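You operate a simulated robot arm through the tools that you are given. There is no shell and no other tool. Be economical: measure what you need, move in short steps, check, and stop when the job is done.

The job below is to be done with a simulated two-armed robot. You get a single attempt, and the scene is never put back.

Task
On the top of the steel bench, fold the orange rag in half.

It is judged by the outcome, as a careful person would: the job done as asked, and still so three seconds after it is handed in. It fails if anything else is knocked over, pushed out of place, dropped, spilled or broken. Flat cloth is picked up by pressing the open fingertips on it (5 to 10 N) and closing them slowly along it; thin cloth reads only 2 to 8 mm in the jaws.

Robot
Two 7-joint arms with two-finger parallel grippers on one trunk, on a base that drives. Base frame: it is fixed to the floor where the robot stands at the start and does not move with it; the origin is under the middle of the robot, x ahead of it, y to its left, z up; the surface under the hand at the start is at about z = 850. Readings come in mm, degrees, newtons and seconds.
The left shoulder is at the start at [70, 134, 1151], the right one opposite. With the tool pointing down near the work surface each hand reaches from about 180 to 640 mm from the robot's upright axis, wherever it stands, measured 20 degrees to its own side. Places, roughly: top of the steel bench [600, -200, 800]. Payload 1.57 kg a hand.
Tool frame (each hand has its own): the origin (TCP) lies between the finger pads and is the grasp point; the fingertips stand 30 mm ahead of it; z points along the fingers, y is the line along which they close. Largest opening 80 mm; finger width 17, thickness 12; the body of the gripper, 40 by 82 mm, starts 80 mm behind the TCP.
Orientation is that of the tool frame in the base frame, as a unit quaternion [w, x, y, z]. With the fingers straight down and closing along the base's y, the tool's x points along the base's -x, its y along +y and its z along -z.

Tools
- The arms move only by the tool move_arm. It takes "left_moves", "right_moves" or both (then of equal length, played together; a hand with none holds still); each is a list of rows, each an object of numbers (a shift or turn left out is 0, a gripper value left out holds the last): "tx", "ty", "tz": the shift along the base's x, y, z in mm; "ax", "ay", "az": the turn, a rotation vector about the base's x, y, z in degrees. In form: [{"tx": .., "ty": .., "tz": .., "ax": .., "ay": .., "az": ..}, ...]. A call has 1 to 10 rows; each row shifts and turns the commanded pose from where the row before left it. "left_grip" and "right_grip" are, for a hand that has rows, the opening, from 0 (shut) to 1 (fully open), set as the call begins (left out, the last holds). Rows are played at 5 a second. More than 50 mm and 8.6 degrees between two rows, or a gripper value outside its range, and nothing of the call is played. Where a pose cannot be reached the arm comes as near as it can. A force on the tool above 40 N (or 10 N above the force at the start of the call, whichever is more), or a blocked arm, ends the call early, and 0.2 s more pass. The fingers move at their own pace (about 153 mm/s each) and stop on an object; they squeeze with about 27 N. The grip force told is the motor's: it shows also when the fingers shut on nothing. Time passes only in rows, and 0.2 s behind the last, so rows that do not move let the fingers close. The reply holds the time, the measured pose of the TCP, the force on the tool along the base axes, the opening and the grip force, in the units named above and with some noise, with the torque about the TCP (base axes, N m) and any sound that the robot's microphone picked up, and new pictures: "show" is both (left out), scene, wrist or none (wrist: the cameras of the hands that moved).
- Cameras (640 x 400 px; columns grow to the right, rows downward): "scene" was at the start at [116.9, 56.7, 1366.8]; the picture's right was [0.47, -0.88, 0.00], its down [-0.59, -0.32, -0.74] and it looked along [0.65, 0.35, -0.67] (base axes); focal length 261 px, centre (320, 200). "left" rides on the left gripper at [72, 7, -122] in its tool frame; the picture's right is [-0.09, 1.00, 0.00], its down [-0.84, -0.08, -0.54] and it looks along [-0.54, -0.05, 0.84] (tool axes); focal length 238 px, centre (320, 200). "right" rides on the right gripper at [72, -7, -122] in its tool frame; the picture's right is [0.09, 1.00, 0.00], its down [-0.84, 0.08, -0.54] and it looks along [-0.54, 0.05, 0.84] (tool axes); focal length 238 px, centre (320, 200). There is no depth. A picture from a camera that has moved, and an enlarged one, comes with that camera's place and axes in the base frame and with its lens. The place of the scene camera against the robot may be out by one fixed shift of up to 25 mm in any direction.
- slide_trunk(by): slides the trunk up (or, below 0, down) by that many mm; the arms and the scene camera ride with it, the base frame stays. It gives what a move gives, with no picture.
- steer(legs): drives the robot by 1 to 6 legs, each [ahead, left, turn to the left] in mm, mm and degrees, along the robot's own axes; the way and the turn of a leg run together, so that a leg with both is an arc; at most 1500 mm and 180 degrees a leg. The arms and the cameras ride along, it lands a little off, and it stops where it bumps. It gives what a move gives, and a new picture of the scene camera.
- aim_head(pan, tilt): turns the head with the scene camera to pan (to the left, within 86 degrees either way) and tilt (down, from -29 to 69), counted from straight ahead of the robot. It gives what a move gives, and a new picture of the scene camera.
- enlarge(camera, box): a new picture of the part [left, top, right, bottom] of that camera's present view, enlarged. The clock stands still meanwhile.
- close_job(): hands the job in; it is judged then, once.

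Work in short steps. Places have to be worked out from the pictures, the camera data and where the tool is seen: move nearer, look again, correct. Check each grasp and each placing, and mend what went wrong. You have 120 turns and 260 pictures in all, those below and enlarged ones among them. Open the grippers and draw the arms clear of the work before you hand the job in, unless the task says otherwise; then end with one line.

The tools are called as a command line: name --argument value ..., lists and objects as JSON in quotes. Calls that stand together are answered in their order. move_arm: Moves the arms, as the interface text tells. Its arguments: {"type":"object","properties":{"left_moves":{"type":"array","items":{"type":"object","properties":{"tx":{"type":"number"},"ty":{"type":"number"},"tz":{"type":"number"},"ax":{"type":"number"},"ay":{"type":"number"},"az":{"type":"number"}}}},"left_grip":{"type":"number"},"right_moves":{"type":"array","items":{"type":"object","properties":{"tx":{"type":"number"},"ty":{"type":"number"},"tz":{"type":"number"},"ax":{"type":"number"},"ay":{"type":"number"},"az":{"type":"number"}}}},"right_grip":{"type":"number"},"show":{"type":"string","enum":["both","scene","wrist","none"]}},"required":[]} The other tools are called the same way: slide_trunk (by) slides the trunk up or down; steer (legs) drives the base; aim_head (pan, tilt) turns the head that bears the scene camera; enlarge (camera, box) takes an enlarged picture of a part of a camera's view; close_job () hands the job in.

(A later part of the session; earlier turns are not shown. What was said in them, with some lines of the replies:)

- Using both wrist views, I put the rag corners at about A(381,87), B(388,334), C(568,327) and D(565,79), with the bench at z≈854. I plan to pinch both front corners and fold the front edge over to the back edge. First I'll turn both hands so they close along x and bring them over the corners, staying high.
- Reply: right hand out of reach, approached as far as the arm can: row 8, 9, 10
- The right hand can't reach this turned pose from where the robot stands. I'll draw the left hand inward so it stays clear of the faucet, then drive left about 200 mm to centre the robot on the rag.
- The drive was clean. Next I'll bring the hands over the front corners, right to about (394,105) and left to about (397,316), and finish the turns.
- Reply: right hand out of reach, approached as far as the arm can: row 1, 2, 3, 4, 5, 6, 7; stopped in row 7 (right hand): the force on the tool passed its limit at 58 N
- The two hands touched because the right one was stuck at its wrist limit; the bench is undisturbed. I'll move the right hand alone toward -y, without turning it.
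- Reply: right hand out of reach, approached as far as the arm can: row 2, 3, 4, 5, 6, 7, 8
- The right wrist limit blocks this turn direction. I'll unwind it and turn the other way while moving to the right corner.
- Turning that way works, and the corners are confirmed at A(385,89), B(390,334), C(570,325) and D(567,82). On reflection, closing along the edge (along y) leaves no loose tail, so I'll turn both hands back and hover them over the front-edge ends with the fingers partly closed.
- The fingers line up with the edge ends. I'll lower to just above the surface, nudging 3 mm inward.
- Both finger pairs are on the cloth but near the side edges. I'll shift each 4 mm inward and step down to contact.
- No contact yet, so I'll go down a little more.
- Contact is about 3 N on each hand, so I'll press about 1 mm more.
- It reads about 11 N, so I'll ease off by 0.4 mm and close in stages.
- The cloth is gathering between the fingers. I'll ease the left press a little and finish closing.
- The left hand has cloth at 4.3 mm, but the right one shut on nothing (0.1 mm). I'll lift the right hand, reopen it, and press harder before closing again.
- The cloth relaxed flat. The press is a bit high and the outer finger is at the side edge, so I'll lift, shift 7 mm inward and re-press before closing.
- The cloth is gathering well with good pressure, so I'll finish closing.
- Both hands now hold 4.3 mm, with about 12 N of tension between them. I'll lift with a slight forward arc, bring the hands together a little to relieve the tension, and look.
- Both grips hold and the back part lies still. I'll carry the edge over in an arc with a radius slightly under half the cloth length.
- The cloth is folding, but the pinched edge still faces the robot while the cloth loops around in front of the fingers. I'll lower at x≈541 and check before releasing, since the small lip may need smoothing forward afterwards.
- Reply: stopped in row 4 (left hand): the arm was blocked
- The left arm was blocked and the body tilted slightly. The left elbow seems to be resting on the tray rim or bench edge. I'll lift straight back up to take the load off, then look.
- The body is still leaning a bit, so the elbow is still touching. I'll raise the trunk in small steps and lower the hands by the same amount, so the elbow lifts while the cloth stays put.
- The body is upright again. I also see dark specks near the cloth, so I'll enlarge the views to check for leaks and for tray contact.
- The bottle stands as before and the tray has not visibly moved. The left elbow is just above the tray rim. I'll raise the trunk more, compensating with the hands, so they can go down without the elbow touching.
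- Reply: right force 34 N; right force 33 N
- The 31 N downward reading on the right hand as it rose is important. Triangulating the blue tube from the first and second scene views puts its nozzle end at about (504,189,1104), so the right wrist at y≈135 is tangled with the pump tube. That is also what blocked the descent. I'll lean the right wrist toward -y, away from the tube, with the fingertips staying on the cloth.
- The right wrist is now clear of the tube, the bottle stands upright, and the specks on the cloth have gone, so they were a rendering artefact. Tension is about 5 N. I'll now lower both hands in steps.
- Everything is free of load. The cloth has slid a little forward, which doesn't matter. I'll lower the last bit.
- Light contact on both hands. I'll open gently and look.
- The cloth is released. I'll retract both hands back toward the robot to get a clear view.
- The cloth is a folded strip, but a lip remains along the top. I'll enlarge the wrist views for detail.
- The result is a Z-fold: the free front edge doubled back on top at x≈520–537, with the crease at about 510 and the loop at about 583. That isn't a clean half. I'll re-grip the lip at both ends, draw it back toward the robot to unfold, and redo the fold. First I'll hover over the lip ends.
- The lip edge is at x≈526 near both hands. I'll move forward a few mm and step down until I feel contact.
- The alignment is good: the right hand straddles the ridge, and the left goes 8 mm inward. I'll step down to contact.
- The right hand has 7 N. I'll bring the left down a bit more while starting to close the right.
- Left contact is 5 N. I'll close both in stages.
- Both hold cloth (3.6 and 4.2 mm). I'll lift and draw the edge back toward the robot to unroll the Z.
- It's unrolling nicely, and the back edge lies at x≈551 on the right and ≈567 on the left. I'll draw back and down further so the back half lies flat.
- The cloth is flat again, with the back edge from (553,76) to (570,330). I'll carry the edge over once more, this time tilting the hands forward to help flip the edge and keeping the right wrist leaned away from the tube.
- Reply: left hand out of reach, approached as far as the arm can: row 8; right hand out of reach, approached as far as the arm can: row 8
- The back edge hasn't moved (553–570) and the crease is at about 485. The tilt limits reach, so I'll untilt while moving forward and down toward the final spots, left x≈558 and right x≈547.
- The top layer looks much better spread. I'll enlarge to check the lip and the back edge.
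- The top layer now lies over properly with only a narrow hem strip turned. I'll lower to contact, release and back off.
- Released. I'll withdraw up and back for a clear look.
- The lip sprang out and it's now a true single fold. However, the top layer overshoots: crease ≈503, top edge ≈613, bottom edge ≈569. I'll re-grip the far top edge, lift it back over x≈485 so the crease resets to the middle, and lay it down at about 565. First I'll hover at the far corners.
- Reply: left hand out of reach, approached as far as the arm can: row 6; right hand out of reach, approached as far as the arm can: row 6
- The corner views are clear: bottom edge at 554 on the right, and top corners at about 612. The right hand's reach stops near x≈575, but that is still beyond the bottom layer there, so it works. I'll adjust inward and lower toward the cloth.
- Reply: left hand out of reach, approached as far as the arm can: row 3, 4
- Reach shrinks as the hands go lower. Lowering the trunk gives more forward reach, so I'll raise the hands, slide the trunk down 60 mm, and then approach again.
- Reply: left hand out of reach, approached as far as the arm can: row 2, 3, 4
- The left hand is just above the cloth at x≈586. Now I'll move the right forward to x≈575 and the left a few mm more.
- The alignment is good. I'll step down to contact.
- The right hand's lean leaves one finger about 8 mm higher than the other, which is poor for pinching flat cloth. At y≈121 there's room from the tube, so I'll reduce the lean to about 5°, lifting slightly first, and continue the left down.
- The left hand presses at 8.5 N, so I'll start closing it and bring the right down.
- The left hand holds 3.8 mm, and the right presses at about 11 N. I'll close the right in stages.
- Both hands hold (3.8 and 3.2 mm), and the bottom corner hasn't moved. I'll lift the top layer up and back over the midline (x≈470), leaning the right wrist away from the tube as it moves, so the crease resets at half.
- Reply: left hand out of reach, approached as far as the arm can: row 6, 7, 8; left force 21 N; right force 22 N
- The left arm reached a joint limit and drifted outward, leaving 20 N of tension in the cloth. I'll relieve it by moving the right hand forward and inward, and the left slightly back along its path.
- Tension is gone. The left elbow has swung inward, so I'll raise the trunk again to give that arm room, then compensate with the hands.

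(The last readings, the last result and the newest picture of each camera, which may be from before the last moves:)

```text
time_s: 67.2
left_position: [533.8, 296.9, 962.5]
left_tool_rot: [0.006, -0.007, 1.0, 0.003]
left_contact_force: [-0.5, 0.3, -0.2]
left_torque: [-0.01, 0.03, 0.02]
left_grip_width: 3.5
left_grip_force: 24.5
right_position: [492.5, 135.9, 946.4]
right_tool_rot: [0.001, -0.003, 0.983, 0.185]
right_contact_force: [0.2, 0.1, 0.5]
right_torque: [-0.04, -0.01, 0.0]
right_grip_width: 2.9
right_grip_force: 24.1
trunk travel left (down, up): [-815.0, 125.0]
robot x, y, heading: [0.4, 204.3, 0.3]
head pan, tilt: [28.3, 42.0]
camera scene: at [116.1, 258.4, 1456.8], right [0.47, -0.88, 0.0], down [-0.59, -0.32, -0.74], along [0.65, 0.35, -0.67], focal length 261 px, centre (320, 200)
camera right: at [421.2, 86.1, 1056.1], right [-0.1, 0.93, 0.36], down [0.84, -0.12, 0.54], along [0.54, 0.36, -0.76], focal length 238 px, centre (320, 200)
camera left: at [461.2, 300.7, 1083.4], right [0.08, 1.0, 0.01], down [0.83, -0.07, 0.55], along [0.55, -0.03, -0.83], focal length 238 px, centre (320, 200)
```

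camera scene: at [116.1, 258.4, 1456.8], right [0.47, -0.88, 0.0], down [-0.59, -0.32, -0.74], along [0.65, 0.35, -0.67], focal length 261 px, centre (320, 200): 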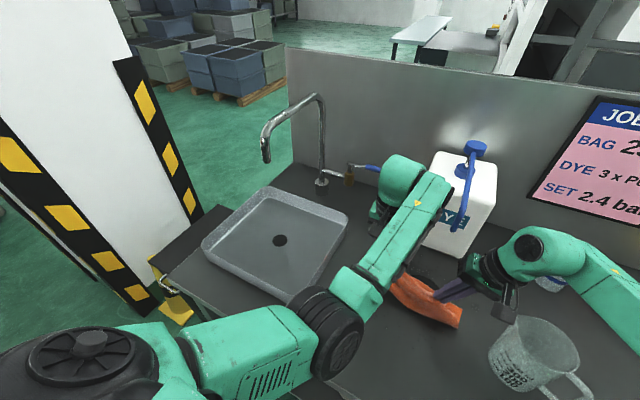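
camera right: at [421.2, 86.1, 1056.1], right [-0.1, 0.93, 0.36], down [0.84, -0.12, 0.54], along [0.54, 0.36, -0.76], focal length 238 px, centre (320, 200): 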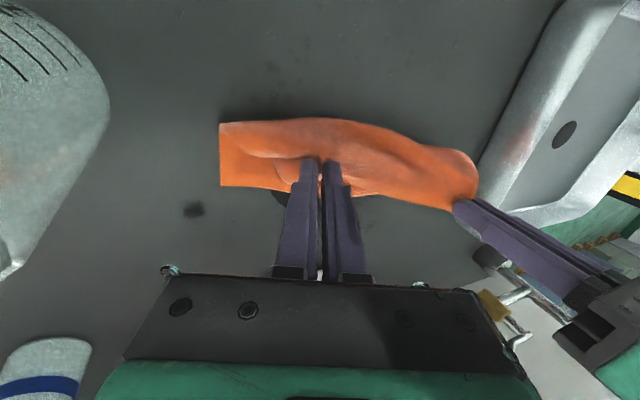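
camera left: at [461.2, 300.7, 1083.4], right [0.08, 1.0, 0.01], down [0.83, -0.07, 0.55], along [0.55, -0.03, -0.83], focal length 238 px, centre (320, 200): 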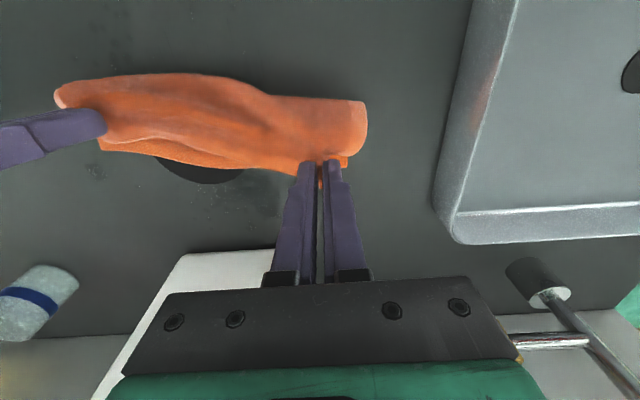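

The left arm's elbow posture prevents it moving back, so I'll use the base as a slide. Driving back 50 mm carries both pinches over the midline to reset the crease.

steer --legs '[[-50, 0, 0]]'

move_arm --left_moves '[{"tz": 0}]' --right_moves '[{"tz": 0}]' --show "wrist"

```text
time_s: 68.2
left_position: [487.7, 297.1, 954.9]
left_tool_rot: [0.0, -0.006, 1.0, 0.007]
left_contact_force: [1.7, 0.2, 0.5]
left_torque: [-0.04, 0.03, 0.0]
left_grip_width: 3.9
left_grip_force: 24.6
right_position: [448.2, 136.1, 943.5]
right_tool_rot: [-0.001, -0.002, 0.983, 0.185]
right_contact_force: [0.7, -0.5, -1.1]
right_torque: [0.0, 0.05, 0.01]
right_grip_width: 2.5
right_grip_force: 24.2
trunk travel left (down, up): [-815.0, 125.0]
robot x, y, heading: [-52.9, 203.4, -0.1]
head pan, tilt: [28.3, 42.0]
camera scene: at [74.3, 257.8, 1456.0], right [0.47, -0.88, 0.0], down [-0.59, -0.32, -0.74], along [0.65, 0.35, -0.67], focal length 261 px, centre (320, 200)
```

scene: 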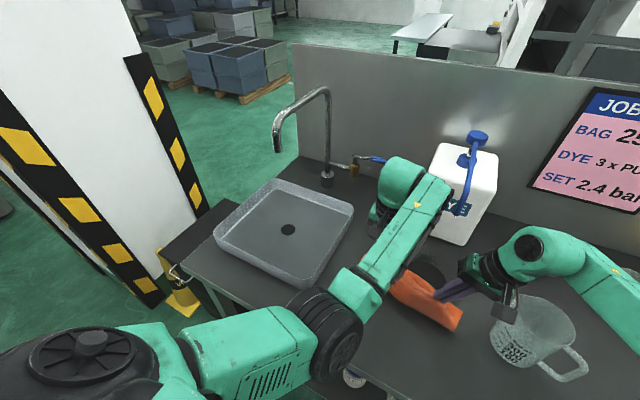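

```text
time_s: 68.6
left_position: [485.2, 299.7, 956.9]
left_tool_rot: [0.003, -0.009, 1.0, 0.01]
left_contact_force: [-0.1, -0.5, 0.4]
left_torque: [0.0, -0.01, 0.0]
left_grip_width: 3.8
left_grip_force: 24.7
right_position: [446.0, 137.0, 944.9]
right_tool_rot: [0.0, -0.003, 0.983, 0.185]
right_contact_force: [-0.2, -0.8, -1.0]
right_torque: [0.02, 0.0, -0.01]
right_grip_width: 3.0
right_grip_force: 24.2
trunk travel left (down, up): [-815.0, 125.0]
robot x, y, heading: [-50.0, 201.1, -0.1]
head pan, tilt: [28.3, 42.0]
camera right: at [373.0, 85.7, 1055.8], right [-0.1, 0.93, 0.36], down [0.84, -0.12, 0.53], along [0.54, 0.35, -0.76], focal length 238 px, centre (320, 200)
camera left: at [412.5, 302.6, 1080.1], right [0.08, 1.0, 0.02], down [0.83, -0.07, 0.55], along [0.55, -0.03, -0.84], focal length 238 px, centre (320, 200)
```

right: 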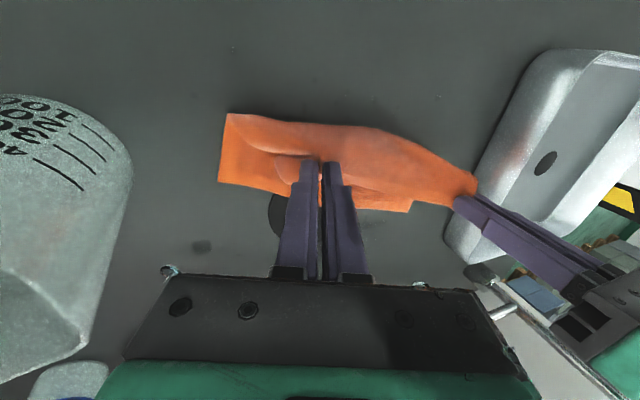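
left: 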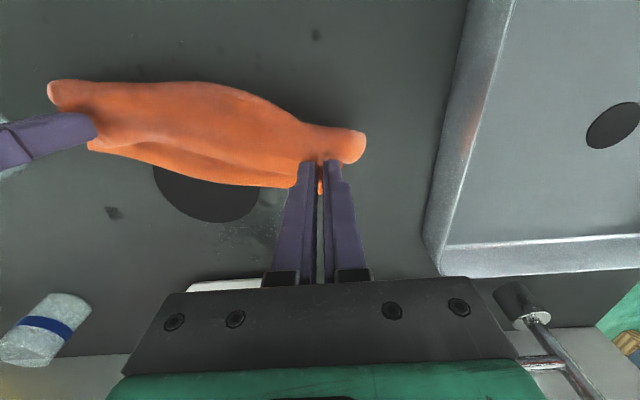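

The whole cloth slid back with the hands. I'll take a closer look to see what each grip is holding.

enlarge --camera "right" --box '[190, 90, 490, 260]'

enlarge --camera "left" --box '[40, 60, 380, 250]'

enlarge --camera "scene" --box '[350, 240, 500, 350]'

```text
2.13 times, centred on (340, 175) of right
camera zoom: at [373.0, 85.7, 1055.8], right [-0.1, 0.93, 0.36], down [0.84, -0.12, 0.53], along [0.54, 0.35, -0.76], focal length 508 px, centre (277, 253)
```

zoom: 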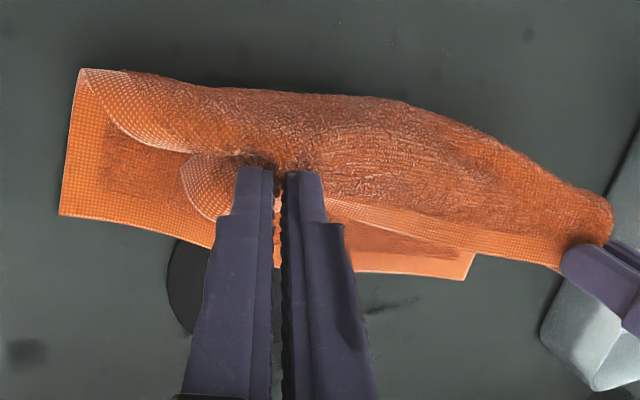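

```text
1.88 times, centred on (210, 155) of left
camera zoom: at [412.5, 302.6, 1080.1], right [0.08, 1.0, 0.02], down [0.83, -0.07, 0.55], along [0.55, -0.03, -0.84], focal length 449 px, centre (527, 285)
```

zoom: 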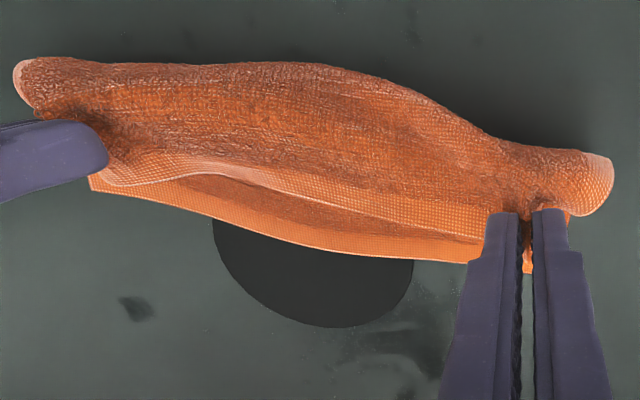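

```text
3.64 times, centred on (425, 295) of scene
camera zoom: at [68.3, 258.2, 1456.7], right [0.47, -0.88, 0.0], down [-0.59, -0.32, -0.74], along [0.65, 0.35, -0.67], focal length 950 px, centre (-62, -146)
```

zoom: 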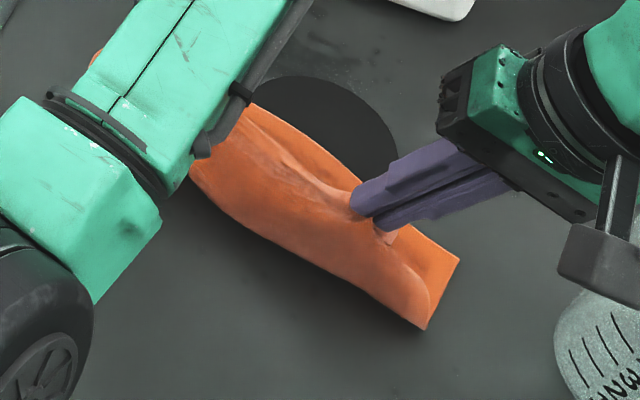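

The state is actually good. Only the top layer is held, it arches over naturally with its edge facing back, and the bottom back edge is a clean line from (483,80) to (557,320). The crease just isn't at the middle yet, so I'll drive back another 60 mm to peel it past the midline.

steer --legs '[[-60, 0, 0]]'

move_arm --left_moves '[{"tz": 0}]' --right_moves '[{"tz": 0}]' --show "wrist"

```text
time_s: 69.5
left_position: [427.7, 298.0, 955.3]
left_tool_rot: [0.0, -0.008, 1.0, 0.009]
left_contact_force: [0.0, -0.1, -0.7]
left_torque: [0.0, 0.05, -0.01]
left_grip_width: 3.6
left_grip_force: 24.3
right_position: [388.4, 135.1, 943.4]
right_tool_rot: [-0.001, 0.0, 0.983, 0.185]
right_contact_force: [0.0, 0.8, 0.9]
right_torque: [0.03, 0.03, 0.0]
right_grip_width: 2.7
right_grip_force: 23.8
trunk travel left (down, up): [-815.0, 125.0]
robot x, y, heading: [-110.8, 200.7, -0.1]
head pan, tilt: [28.3, 42.0]
camera scene: at [13.7, 257.6, 1456.2], right [0.47, -0.88, 0.0], down [-0.59, -0.32, -0.74], along [0.65, 0.35, -0.67], focal length 261 px, centre (320, 200)
```

scene: 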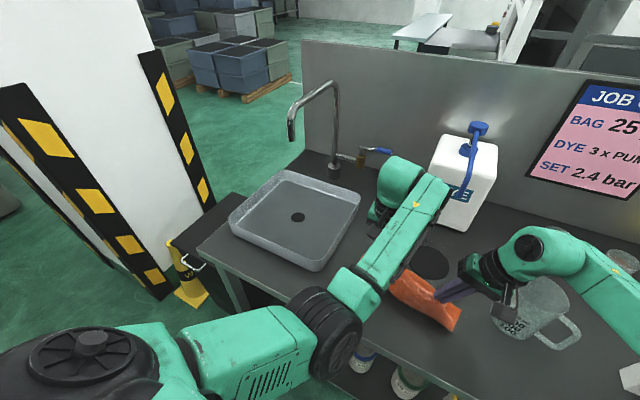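

```text
time_s: 69.9
left_position: [425.1, 300.0, 957.4]
left_tool_rot: [0.002, -0.009, 1.0, 0.01]
left_contact_force: [0.6, -0.1, -0.2]
left_torque: [-0.07, 0.05, 0.01]
left_grip_width: 3.7
left_grip_force: 24.1
right_position: [385.5, 135.9, 945.9]
right_tool_rot: [0.001, -0.002, 0.983, 0.185]
right_contact_force: [0.8, 1.1, -0.2]
right_torque: [-0.02, 0.02, -0.01]
right_grip_width: 2.4
right_grip_force: 23.5
trunk travel left (down, up): [-815.0, 125.0]
robot x, y, heading: [-108.3, 202.0, -0.2]
head pan, tilt: [28.3, 42.0]
camera right: at [314.4, 84.7, 1055.5], right [-0.1, 0.93, 0.36], down [0.84, -0.12, 0.53], along [0.54, 0.35, -0.76], focal length 238 px, centre (320, 200)
camera left: at [354.5, 302.6, 1079.4], right [0.08, 1.0, 0.02], down [0.83, -0.08, 0.55], along [0.54, -0.02, -0.84], focal length 238 px, centre (320, 200)
```

right: 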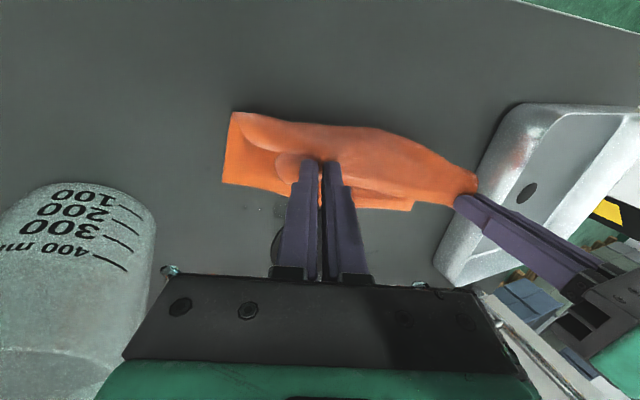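
left: 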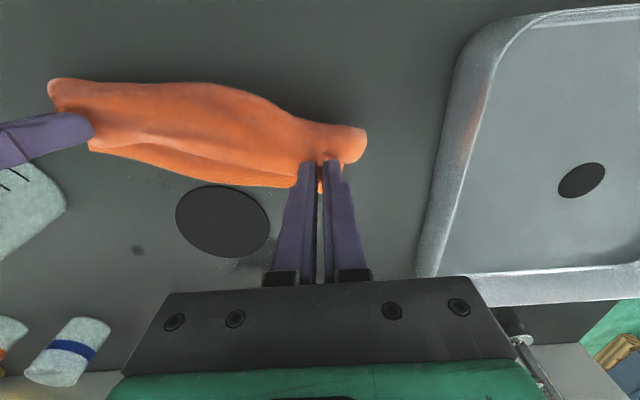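

The cloth slides along with the hands, so it's too lightly anchored to peel that way, but it's now well clear of the pump tube. Instead I'll lower the edge onto the bottom layer with the edges matched. The slack should roll the crease outward, and I can pat down any bulge.

move_arm --left_moves '[{"tx": 5, "ty": -1, "tz": -12}, {"tx": 5, "ty": -2, "tz": -12}, {"tx": 6, "ty": -2, "tz": -12}, {"tx": 6, "ty": -2, "tz": -12}, {"tx": 6, "ty": -2, "tz": -8}]' --right_moves '[{"tx": 2, "tz": -9}, {"tx": 2, "ty": -1, "tz": -9}, {"tx": 3, "ty": -1, "tz": -9}, {"tx": 3, "ty": -1, "tz": -9}, {"tx": 3, "ty": -1, "tz": -8}]'

```text
time_s: 71.1
left_position: [455.3, 289.1, 901.4]
left_tool_rot: [0.004, -0.007, 1.0, 0.009]
left_contact_force: [-1.4, -0.5, -0.3]
left_torque: [0.02, 0.0, 0.02]
left_grip_width: 4.0
left_grip_force: 24.5
right_position: [397.6, 129.6, 902.2]
right_tool_rot: [0.002, -0.002, 0.983, 0.185]
right_contact_force: [-0.1, 0.6, 0.3]
right_torque: [0.03, 0.03, -0.02]
right_grip_width: 2.4
right_grip_force: 24.1
trunk travel left (down, up): [-815.0, 125.0]
robot x, y, heading: [-108.3, 200.7, -0.0]
head pan, tilt: [28.3, 42.0]
camera scene: at [9.1, 257.8, 1456.7], right [0.47, -0.88, 0.0], down [-0.59, -0.32, -0.74], along [0.65, 0.35, -0.67], focal length 261 px, centre (320, 200)
camera right: at [325.9, 79.7, 1011.2], right [-0.1, 0.93, 0.36], down [0.84, -0.12, 0.54], along [0.54, 0.35, -0.76], focal length 238 px, centre (320, 200)
camera left: at [382.5, 292.4, 1023.6], right [0.08, 1.0, 0.02], down [0.83, -0.08, 0.55], along [0.55, -0.03, -0.84], focal length 238 px, centre (320, 200)
```

scene: 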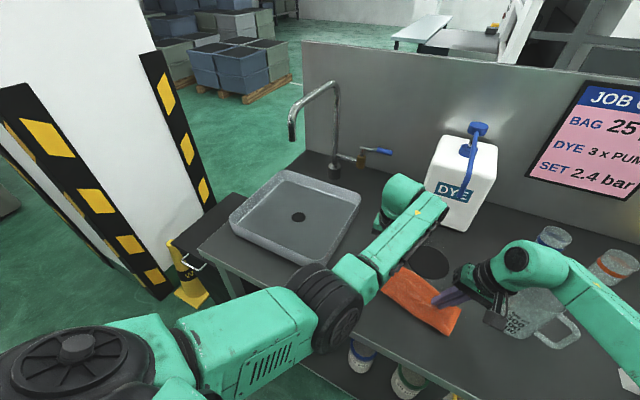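
right: 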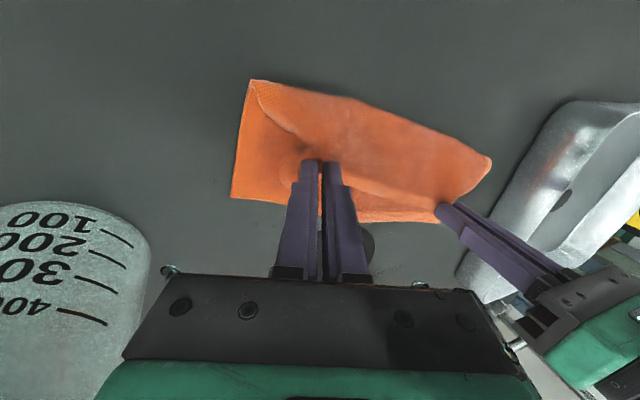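
left: 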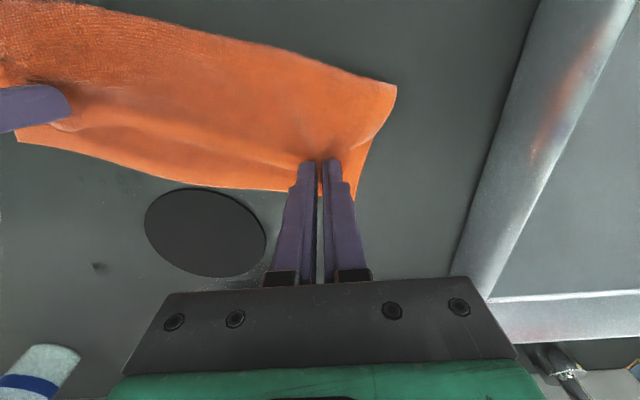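

The crease rolled out well: the bottom layer is now about 81–89 mm deep, almost exactly half. The top edge is about 13 mm short of the back edge, so I'll move 12 mm in that direction while lowering to contact.

move_arm --left_moves '[{"tx": 4, "ty": -1, "tz": -3}, {"tx": 4, "ty": -1, "tz": -4}, {"tx": 4, "ty": -1, "tz": -3}]' --right_moves '[{"tx": 4, "ty": -1, "tz": -3}, {"tx": 4, "ty": -1, "tz": -3}, {"tx": 4, "ty": -1, "tz": -3}]' --show "wrist"

```text
time_s: 71.9
left_position: [465.7, 286.3, 893.4]
left_tool_rot: [0.003, -0.006, 1.0, 0.01]
left_contact_force: [-0.4, -0.5, 0.2]
left_torque: [0.01, 0.03, -0.01]
left_grip_width: 3.7
left_grip_force: 25.1
right_position: [410.0, 127.6, 892.9]
right_tool_rot: [0.002, -0.001, 0.983, 0.185]
right_contact_force: [-0.1, 0.0, 0.8]
right_torque: [-0.01, 0.01, -0.03]
right_grip_width: 2.7
right_grip_force: 24.3
trunk travel left (down, up): [-815.0, 125.0]
robot x, y, heading: [-110.0, 203.3, -0.0]
head pan, tilt: [28.3, 42.0]
camera right: at [338.6, 76.5, 1004.6], right [-0.1, 0.93, 0.36], down [0.84, -0.12, 0.54], along [0.54, 0.35, -0.76], focal length 238 px, centre (320, 200)
camera left: at [393.5, 289.9, 1015.4], right [0.08, 1.0, 0.02], down [0.83, -0.08, 0.55], along [0.55, -0.03, -0.84], focal length 238 px, centre (320, 200)
```

right: 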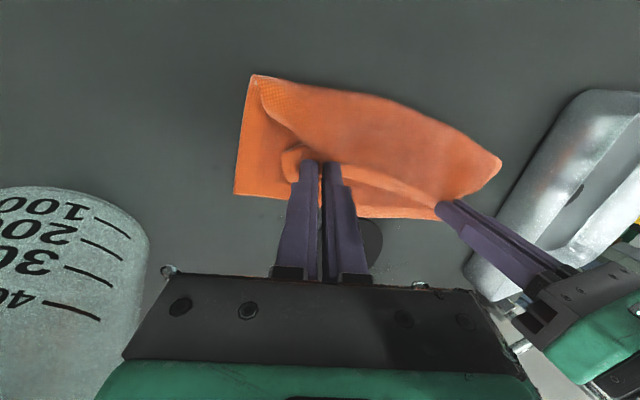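
left: 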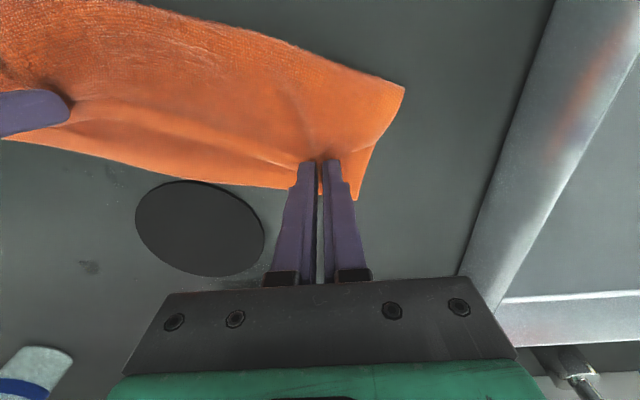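

The bottom slid slightly along with it, and it's near matched. I'll release now and look.

move_arm --left_moves '[{"tz": -2}, {"tz": 0}]' --right_moves '[{"tz": -1}, {"tz": 0}]' --left_grip 0.35 --right_grip 0.35 --show "none"

move_arm --left_moves '[{"tz": 15}, {"tz": 25}, {"tz": 25}, {"tz": 25}]' --right_moves '[{"tz": 15}, {"tz": 25}, {"tz": 25, "ty": -10}, {"tz": 25, "ty": -10}]'

```text
time_s: 72.5
left_position: [467.1, 286.6, 890.3]
left_tool_rot: [0.003, -0.007, 1.0, 0.009]
left_contact_force: [0.4, -0.1, 1.5]
left_torque: [0.01, -0.02, 0.01]
left_grip_width: 28.2
left_grip_force: 0.0
right_position: [409.9, 126.7, 893.0]
right_tool_rot: [0.001, -0.001, 0.983, 0.185]
right_contact_force: [1.0, 0.0, 3.0]
right_torque: [-0.01, -0.02, 0.01]
right_grip_width: 26.8
right_grip_force: 0.2
trunk travel left (down, up): [-815.0, 125.0]
robot x, y, heading: [-107.2, 202.4, -0.0]
head pan, tilt: [28.3, 42.0]
```

```text
time_s: 73.5
left_position: [466.0, 286.6, 978.6]
left_tool_rot: [0.003, -0.007, 1.0, 0.011]
left_contact_force: [0.0, 0.5, -0.1]
left_torque: [-0.01, 0.01, 0.01]
left_grip_width: 28.0
left_grip_force: 0.1
right_position: [408.0, 106.1, 984.4]
right_tool_rot: [0.002, -0.003, 0.983, 0.185]
right_contact_force: [-0.2, 1.2, 0.2]
right_torque: [0.01, 0.0, 0.02]
right_grip_width: 28.2
right_grip_force: 0.1
trunk travel left (down, up): [-815.0, 125.0]
robot x, y, heading: [-109.3, 204.1, -0.2]
head pan, tilt: [28.3, 42.0]
camera scene: at [7.6, 257.3, 1456.8], right [0.47, -0.88, 0.0], down [-0.59, -0.32, -0.74], along [0.66, 0.35, -0.67], focal length 261 px, centre (320, 200)
camera right: at [337.5, 56.2, 1093.9], right [-0.1, 0.93, 0.36], down [0.84, -0.12, 0.54], along [0.54, 0.35, -0.76], focal length 238 px, centre (320, 200)
camera left: at [392.5, 289.7, 1100.3], right [0.08, 1.0, 0.02], down [0.83, -0.08, 0.55], along [0.55, -0.03, -0.84], focal length 238 px, centre (320, 200)
```

scene: 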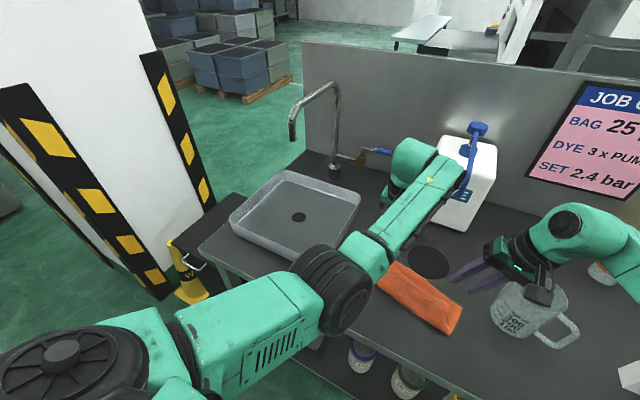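
right: 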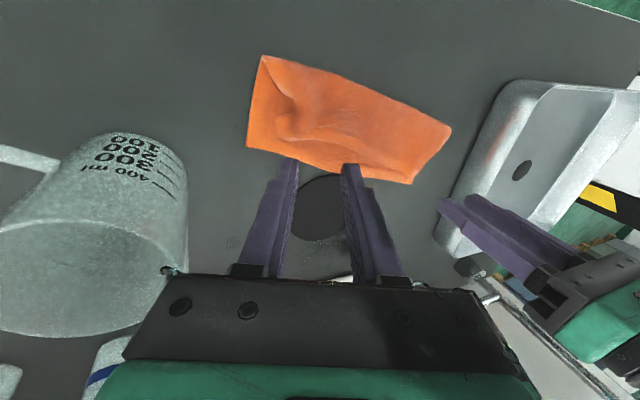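
left: 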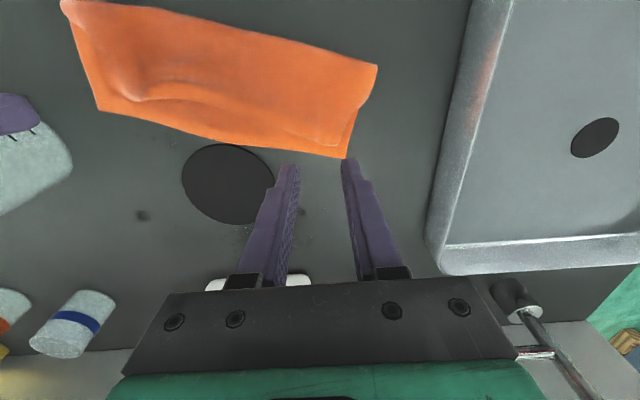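

Much better: clean edges, with a bump at the right corner. I'll zoom in.

enlarge --camera "right" --box '[230, 40, 470, 195]'

enlarge --camera "left" --box '[50, 0, 400, 180]'

```text
2.58 times, centred on (350, 118) of right
camera zoom: at [337.5, 56.2, 1093.9], right [-0.1, 0.93, 0.36], down [0.84, -0.12, 0.54], along [0.54, 0.35, -0.76], focal length 615 px, centre (243, 413)
```

zoom: 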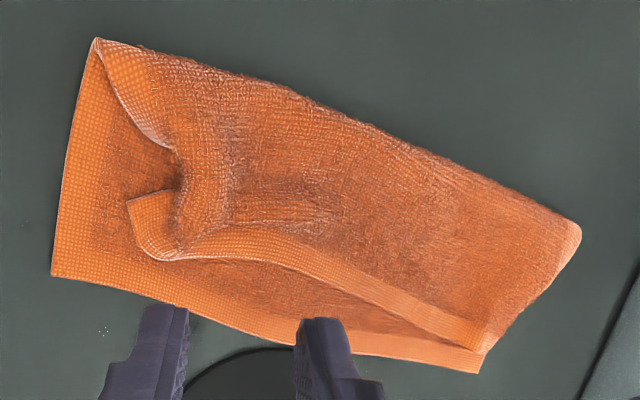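

```text
1.83 times, centred on (225, 90) of left
camera zoom: at [392.5, 289.7, 1100.3], right [0.08, 1.0, 0.02], down [0.83, -0.08, 0.55], along [0.55, -0.03, -0.84], focal length 436 px, centre (494, 401)
```

zoom: 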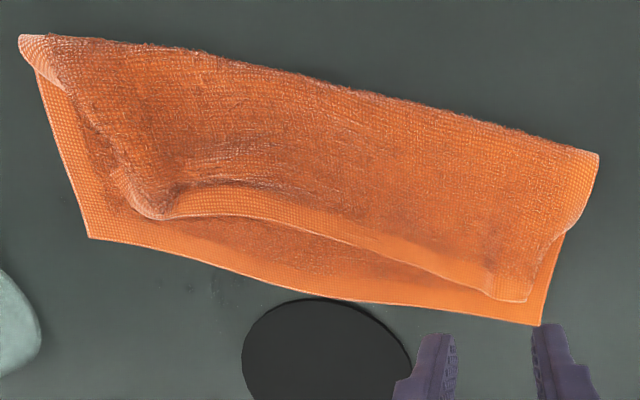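

The crease is now at the middle: the bottom layer is 84 mm deep on the right and 92 mm on the left. Only the top layer's right corner is bunched inward (tip about (397,105), should be about (428,80)), and the edge sits slightly short. I'll straighten the right hand, align it with the edge and hover over that corner.

move_arm --right_moves '[{"ax": -7, "az": 0, "ty": 3}, {"ax": -7, "ty": 3}, {"ax": -7, "ty": 2, "tx": -2}, {"az": -8, "tz": -15, "tx": -1}, {"az": -8, "tz": -20}, {"tz": -15}]' --show "wrist"

```text
time_s: 74.9
left_position: [464.9, 287.2, 978.5]
left_tool_rot: [0.003, -0.006, 1.0, 0.01]
left_contact_force: [-0.8, 0.4, 1.0]
left_torque: [0.02, -0.01, 0.0]
left_grip_width: 28.2
left_grip_force: 0.0
right_position: [406.8, 116.8, 929.9]
right_tool_rot: [0.001, 0.138, 0.99, 0.003]
right_contact_force: [0.2, 0.0, 0.4]
right_torque: [-0.01, -0.01, 0.01]
right_grip_width: 27.9
right_grip_force: 0.0
trunk travel left (down, up): [-815.0, 125.0]
robot x, y, heading: [-108.8, 199.1, -0.2]
head pan, tilt: [28.3, 42.0]
camera right: at [336.2, 129.4, 1051.6], right [0.18, 0.98, 0.0], down [0.82, -0.16, 0.54], along [0.54, -0.1, -0.84], focal length 238 px, centre (320, 200)
```

right: 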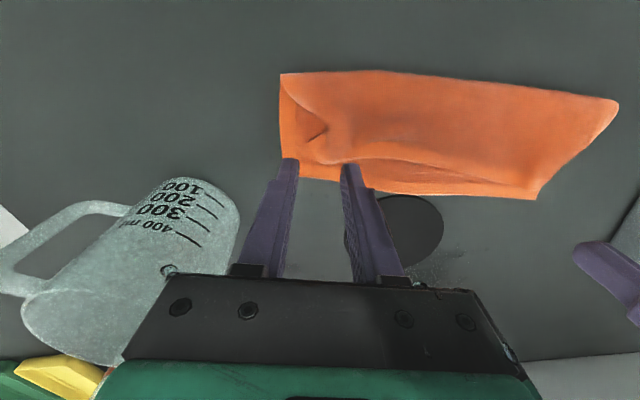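

enlarge --camera "right" --box '[260, 60, 420, 210]'

```text
2.67 times, centred on (340, 135) of right
camera zoom: at [336.2, 129.4, 1051.6], right [0.18, 0.98, 0.0], down [0.82, -0.16, 0.54], along [0.54, -0.1, -0.84], focal length 636 px, centre (267, 373)
```

zoom: 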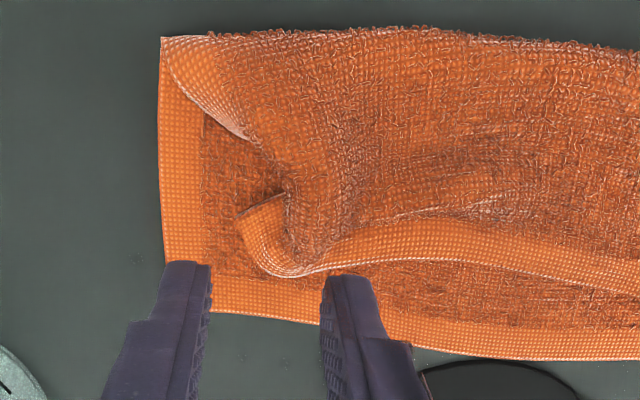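

The curled corner flap stands right below the fingers. I'll go down to just above the bottom layer and close on the flap without pressing.

move_arm --right_moves '[{"tz": -15}, {"tz": -15}, {"tz": -9, "ty": 2}, {"tz": -3}]' --show "wrist"

```text
time_s: 75.9
left_position: [465.4, 286.9, 977.2]
left_tool_rot: [0.004, -0.007, 1.0, 0.009]
left_contact_force: [0.3, -0.5, 0.8]
left_torque: [0.03, -0.02, -0.03]
left_grip_width: 28.2
left_grip_force: 0.0
right_position: [406.2, 117.8, 889.7]
right_tool_rot: [0.001, 0.138, 0.99, 0.003]
right_contact_force: [0.2, -0.2, 2.2]
right_torque: [0.04, -0.02, -0.02]
right_grip_width: 28.1
right_grip_force: 0.4
trunk travel left (down, up): [-815.0, 125.0]
robot x, y, heading: [-106.5, 199.1, -0.2]
head pan, tilt: [28.3, 42.0]
camera right: at [335.4, 131.3, 1010.8], right [0.18, 0.98, 0.01], down [0.82, -0.16, 0.54], along [0.54, -0.09, -0.84], focal length 238 px, centre (320, 200)
```

right: 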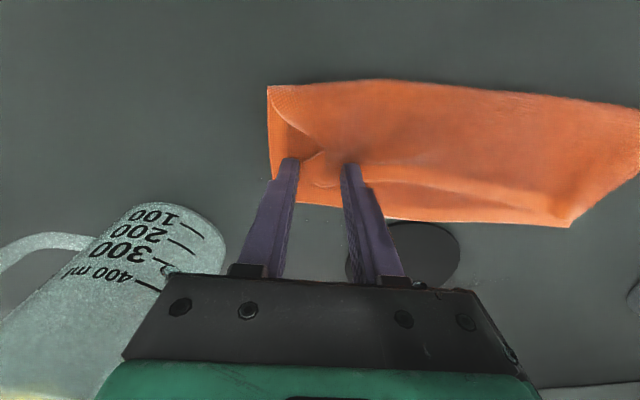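

There's light contact and the flap is between the fingers, so I'll close.

move_arm --right_moves '[{"tz": 0}, {"tz": 0}]' --right_grip 0.15 --show "none"

move_arm --right_moves '[{"tz": 0}, {"tz": 0}]' --right_grip 0 --show "none"

enlarge --camera "right" --box '[250, 70, 430, 230]'

```text
time_s: 76.5
left_position: [466.1, 287.0, 977.2]
left_tool_rot: [0.003, -0.007, 1.0, 0.01]
left_contact_force: [-0.1, -0.6, 0.1]
left_torque: [-0.02, -0.01, 0.0]
left_grip_width: 28.3
left_grip_force: 0.1
right_position: [406.3, 117.9, 889.1]
right_tool_rot: [0.001, 0.137, 0.991, 0.002]
right_contact_force: [1.4, -0.5, 0.3]
right_torque: [0.01, 0.0, -0.01]
right_grip_width: 12.1
right_grip_force: 0.7
trunk travel left (down, up): [-815.0, 125.0]
robot x, y, heading: [-110.2, 200.4, -0.1]
head pan, tilt: [28.3, 42.0]
```

```text
time_s: 77.1
left_position: [465.5, 287.5, 977.8]
left_tool_rot: [0.003, -0.007, 1.0, 0.01]
left_contact_force: [0.7, -0.2, 0.3]
left_torque: [0.01, -0.01, -0.03]
left_grip_width: 28.2
left_grip_force: 0.1
right_position: [406.5, 118.4, 889.4]
right_tool_rot: [0.001, 0.137, 0.991, 0.002]
right_contact_force: [0.2, 1.1, 1.2]
right_torque: [0.01, 0.01, 0.0]
right_grip_width: 5.2
right_grip_force: 25.4
trunk travel left (down, up): [-815.0, 125.0]
robot x, y, heading: [-111.0, 198.4, -0.3]
head pan, tilt: [28.3, 42.0]
```

```text
2.50 times, centred on (340, 150) of right
camera zoom: at [335.4, 131.3, 1010.7], right [0.18, 0.98, 0.01], down [0.82, -0.16, 0.54], along [0.54, -0.09, -0.84], focal length 596 px, centre (270, 325)
```

zoom: 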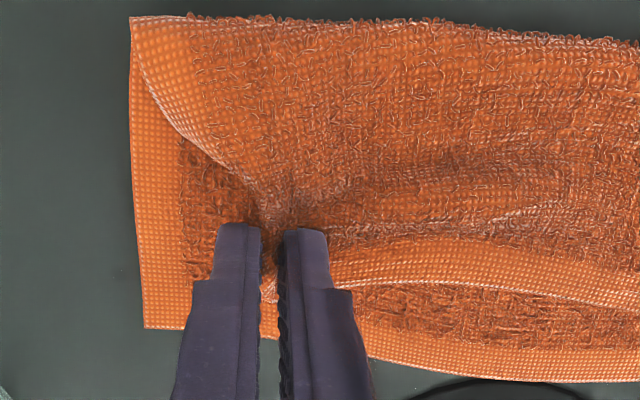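

It holds 5.2 mm and the bottom layer is undisturbed. I'll lift 8 mm and draw the corner outward to about (423,93), then lower and release.

move_arm --right_moves '[{"tz": 8}, {"tx": 4, "ty": -7}, {"tx": 6, "ty": -8}, {"tx": 7, "ty": -9}, {"tz": -5}]' --show "wrist"

enlarge --camera "right" --box '[250, 70, 430, 230]'

```text
time_s: 78.3
left_position: [466.1, 287.0, 977.4]
left_tool_rot: [0.004, -0.007, 1.0, 0.01]
left_contact_force: [-0.4, 0.0, 0.2]
left_torque: [-0.04, 0.0, -0.01]
left_grip_width: 28.1
left_grip_force: 0.1
right_position: [424.8, 93.1, 892.3]
right_tool_rot: [0.001, 0.138, 0.99, 0.002]
right_contact_force: [0.9, 0.2, 0.9]
right_torque: [-0.02, 0.03, 0.0]
right_grip_width: 4.8
right_grip_force: 24.9
trunk travel left (down, up): [-815.0, 125.0]
robot x, y, heading: [-108.7, 202.1, -0.1]
head pan, tilt: [28.3, 42.0]
camera right: at [353.7, 105.6, 1013.5], right [0.18, 0.98, 0.01], down [0.82, -0.16, 0.54], along [0.54, -0.1, -0.84], focal length 238 px, centre (320, 200)
```

right: 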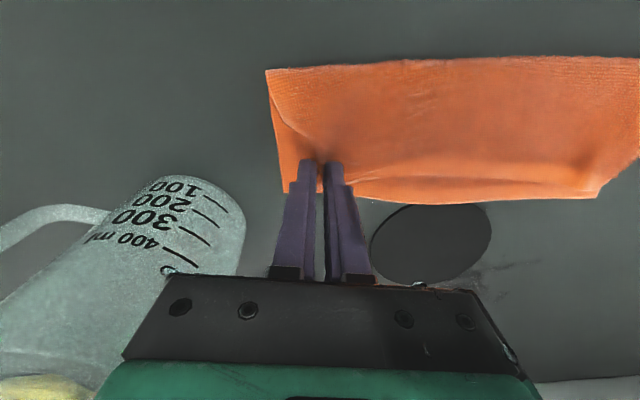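

```text
2.50 times, centred on (340, 150) of right
camera zoom: at [353.7, 105.6, 1013.5], right [0.18, 0.98, 0.01], down [0.82, -0.16, 0.54], along [0.54, -0.1, -0.84], focal length 596 px, centre (270, 325)
```

zoom: 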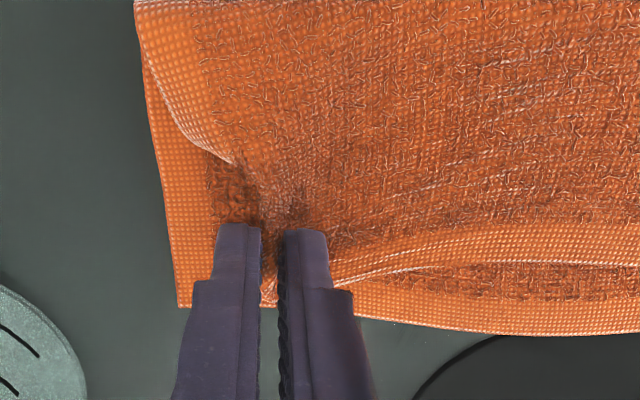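

The corner is better spread, but the bottom moved along by friction. I'll lift higher (28 mm) so the layers separate, then move the corner further out and lower.

move_arm --right_moves '[{"tz": 14}, {"tz": 14}, {"tx": 4, "ty": -6}, {"tx": 4, "ty": -7}, {"tx": 4, "ty": -6}, {"tz": -14}, {"tz": -14}, {"tz": -2}]' --show "wrist"

enlarge --camera "right" --box '[250, 40, 450, 220]'

```text
time_s: 80.1
left_position: [465.1, 287.5, 977.6]
left_tool_rot: [0.003, -0.007, 1.0, 0.01]
left_contact_force: [-0.4, -0.6, 0.1]
left_torque: [0.03, 0.02, 0.0]
left_grip_width: 28.0
left_grip_force: 0.1
right_position: [436.6, 74.2, 890.5]
right_tool_rot: [0.001, 0.138, 0.99, 0.003]
right_contact_force: [0.5, 0.6, 1.4]
right_torque: [-0.02, 0.02, -0.03]
right_grip_width: 4.9
right_grip_force: 25.2
trunk travel left (down, up): [-815.0, 125.0]
robot x, y, heading: [-105.7, 196.0, -0.2]
head pan, tilt: [28.3, 42.0]
camera right: at [365.0, 88.1, 1011.8], right [0.18, 0.98, 0.01], down [0.82, -0.16, 0.54], along [0.54, -0.09, -0.84], focal length 238 px, centre (320, 200)
```

right: 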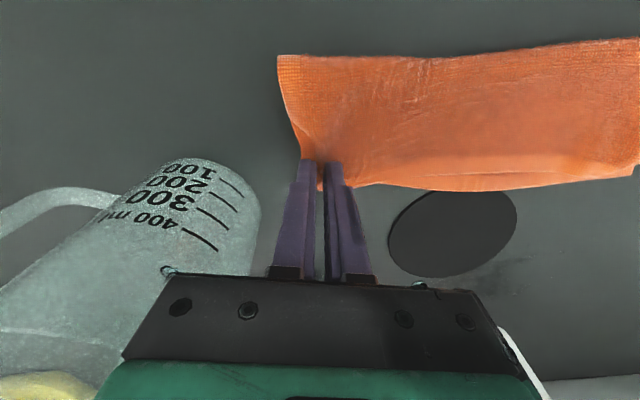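

```text
2.22 times, centred on (350, 130) of right
camera zoom: at [365.0, 88.1, 1011.8], right [0.18, 0.98, 0.01], down [0.82, -0.16, 0.54], along [0.54, -0.09, -0.84], focal length 530 px, centre (253, 356)
```

zoom: 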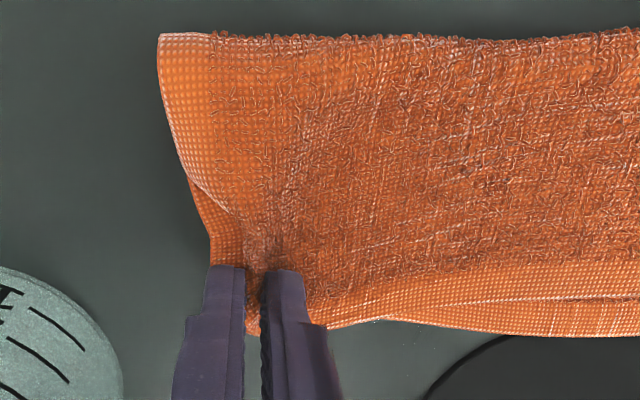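

Excellent, the edges now line up along the right part. I'll release and withdraw the right hand upward.

move_arm --right_moves '[{"tz": 0}, {"tz": 1}]' --right_grip 0.35 --show "none"

move_arm --right_moves '[{"tz": 20}, {"tz": 30}, {"tz": 30}, {"tz": 20, "tx": -15}]'

enlarge --camera "right" --box '[260, 40, 620, 230]'

enlarge --camera "left" --box '[50, 0, 400, 180]'

```text
time_s: 80.7
left_position: [465.9, 287.1, 977.9]
left_tool_rot: [0.003, -0.008, 1.0, 0.009]
left_contact_force: [0.3, -0.3, -0.2]
left_torque: [0.0, 0.0, 0.0]
left_grip_width: 28.0
left_grip_force: 0.0
right_position: [436.2, 75.9, 891.2]
right_tool_rot: [0.001, 0.138, 0.99, 0.003]
right_contact_force: [-0.2, -0.4, 0.2]
right_torque: [-0.01, 0.03, -0.01]
right_grip_width: 27.8
right_grip_force: 0.1
trunk travel left (down, up): [-815.0, 125.0]
robot x, y, heading: [-106.5, 203.4, -0.0]
head pan, tilt: [28.3, 42.0]
```

```text
time_s: 81.7
left_position: [465.1, 287.9, 978.4]
left_tool_rot: [0.003, -0.007, 1.0, 0.009]
left_contact_force: [-1.6, 0.7, -0.1]
left_torque: [0.0, -0.03, -0.01]
left_grip_width: 27.9
left_grip_force: 0.0
right_position: [419.6, 72.9, 991.5]
right_tool_rot: [0.001, 0.138, 0.99, 0.003]
right_contact_force: [-0.3, 0.0, 0.1]
right_torque: [-0.02, -0.07, 0.0]
right_grip_width: 28.1
right_grip_force: 0.0
trunk travel left (down, up): [-815.0, 125.0]
robot x, y, heading: [-107.2, 203.3, 0.1]
head pan, tilt: [28.3, 42.0]
camera scene: at [7.3, 257.2, 1456.9], right [0.47, -0.88, 0.0], down [-0.59, -0.32, -0.74], along [0.66, 0.35, -0.67], focal length 261 px, centre (320, 200)
camera right: at [347.6, 84.9, 1113.1], right [0.18, 0.98, 0.01], down [0.82, -0.16, 0.54], along [0.54, -0.09, -0.84], focal length 238 px, centre (320, 200)
```

scene: 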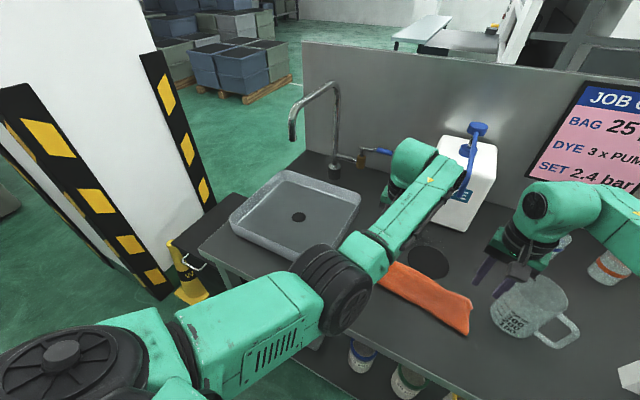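
right: 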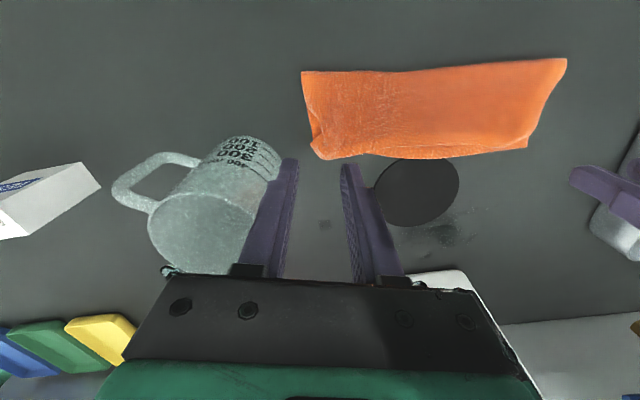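

```text
1.78 times, centred on (440, 135) of right
camera zoom: at [347.6, 84.9, 1113.1], right [0.18, 0.98, 0.01], down [0.82, -0.16, 0.54], along [0.54, -0.09, -0.84], focal length 424 px, centre (107, 316)
```

zoom: 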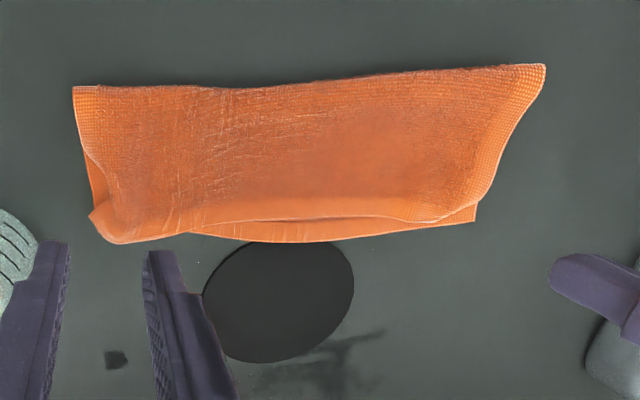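

```text
1.83 times, centred on (225, 90) of left
camera zoom: at [392.4, 289.5, 1100.4], right [0.08, 1.0, 0.02], down [0.83, -0.08, 0.55], along [0.55, -0.03, -0.84], focal length 436 px, centre (494, 401)
```

zoom: 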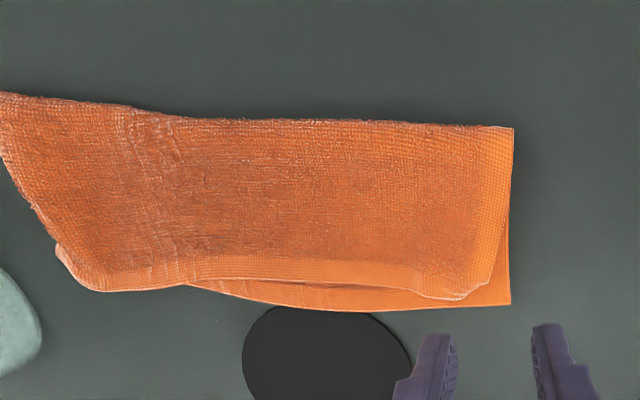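

This is now a clean half fold: crease straight, edges matched within about 10–25 mm, and nothing else disturbed. I'll raise the hands and back the robot away so the arms are clear.

move_arm --left_moves '[{"tz": 10}, {"tz": 10}]' --right_moves '[{"tz": 20}, {"tz": 20}]' --left_grip 0.6 --right_grip 0.6 --show "none"

steer --legs '[[-200, 0, 0]]'

enlarge --camera "scene" --box '[330, 100, 640, 330]'

```text
time_s: 82.3
left_position: [465.1, 286.3, 999.6]
left_tool_rot: [0.003, -0.007, 1.0, 0.009]
left_contact_force: [-0.4, 0.3, 0.1]
left_torque: [0.02, 0.0, -0.02]
left_grip_width: 47.8
left_grip_force: 0.0
right_position: [418.0, 75.3, 1031.7]
right_tool_rot: [0.002, 0.138, 0.99, 0.002]
right_contact_force: [-0.5, -0.1, -1.3]
right_torque: [0.01, -0.01, -0.01]
right_grip_width: 48.0
right_grip_force: 0.1
trunk travel left (down, up): [-815.0, 125.0]
robot x, y, heading: [-109.6, 205.4, -0.0]
head pan, tilt: [28.3, 42.0]
```

```text
time_s: 83.9
left_position: [266.2, 286.4, 997.3]
left_tool_rot: [0.002, -0.007, 1.0, 0.009]
left_contact_force: [0.6, 0.9, -0.1]
left_torque: [0.03, 0.0, -0.03]
left_grip_width: 48.1
left_grip_force: 0.1
right_position: [218.6, 76.0, 1030.2]
right_tool_rot: [0.0, 0.137, 0.991, 0.003]
right_contact_force: [0.4, 0.6, -0.5]
right_torque: [0.01, 0.0, -0.02]
right_grip_width: 48.0
right_grip_force: 0.1
trunk travel left (down, up): [-815.0, 125.0]
robot x, y, heading: [-311.5, 200.8, -0.5]
head pan, tilt: [28.3, 42.0]
camera scene: at [-190.6, 258.3, 1456.5], right [0.47, -0.88, 0.0], down [-0.59, -0.32, -0.74], along [0.65, 0.35, -0.67], focal length 261 px, centre (320, 200)
```

scene: 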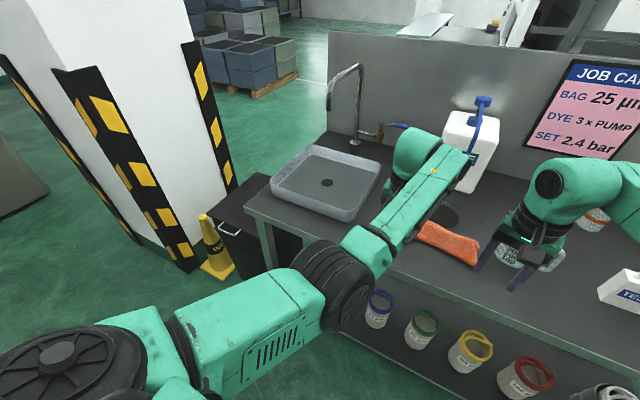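

```text
1.74 times, centred on (485, 215) of scene
camera zoom: at [-190.6, 258.3, 1456.5], right [0.47, -0.88, 0.0], down [-0.59, -0.32, -0.74], along [0.65, 0.35, -0.67], focal length 454 px, centre (33, 174)
```

zoom: 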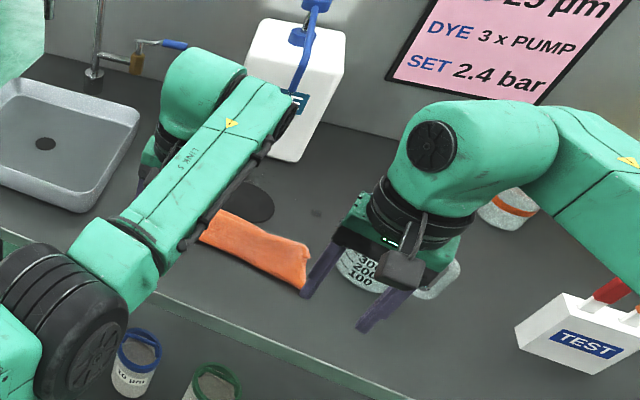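

The rag lies folded, the bottle, mug, tray and cans are standing in place, and the hands are open and clear, so I'm handing in.

close_job

```text
The job is handed in.
```

The orange rag is folded in half on the steel bench, with its edges lined up to within about 10–25 mm. It sits about 10 cm nearer the bench front and turned slightly from where it started. My right wrist caught the dye bottle's pump tube partway through, with about 31 N of force. The bottle was still upright at the end, and I took the dark marks nearby to be picture noise, but I couldn't fully rule out a small dye leak.
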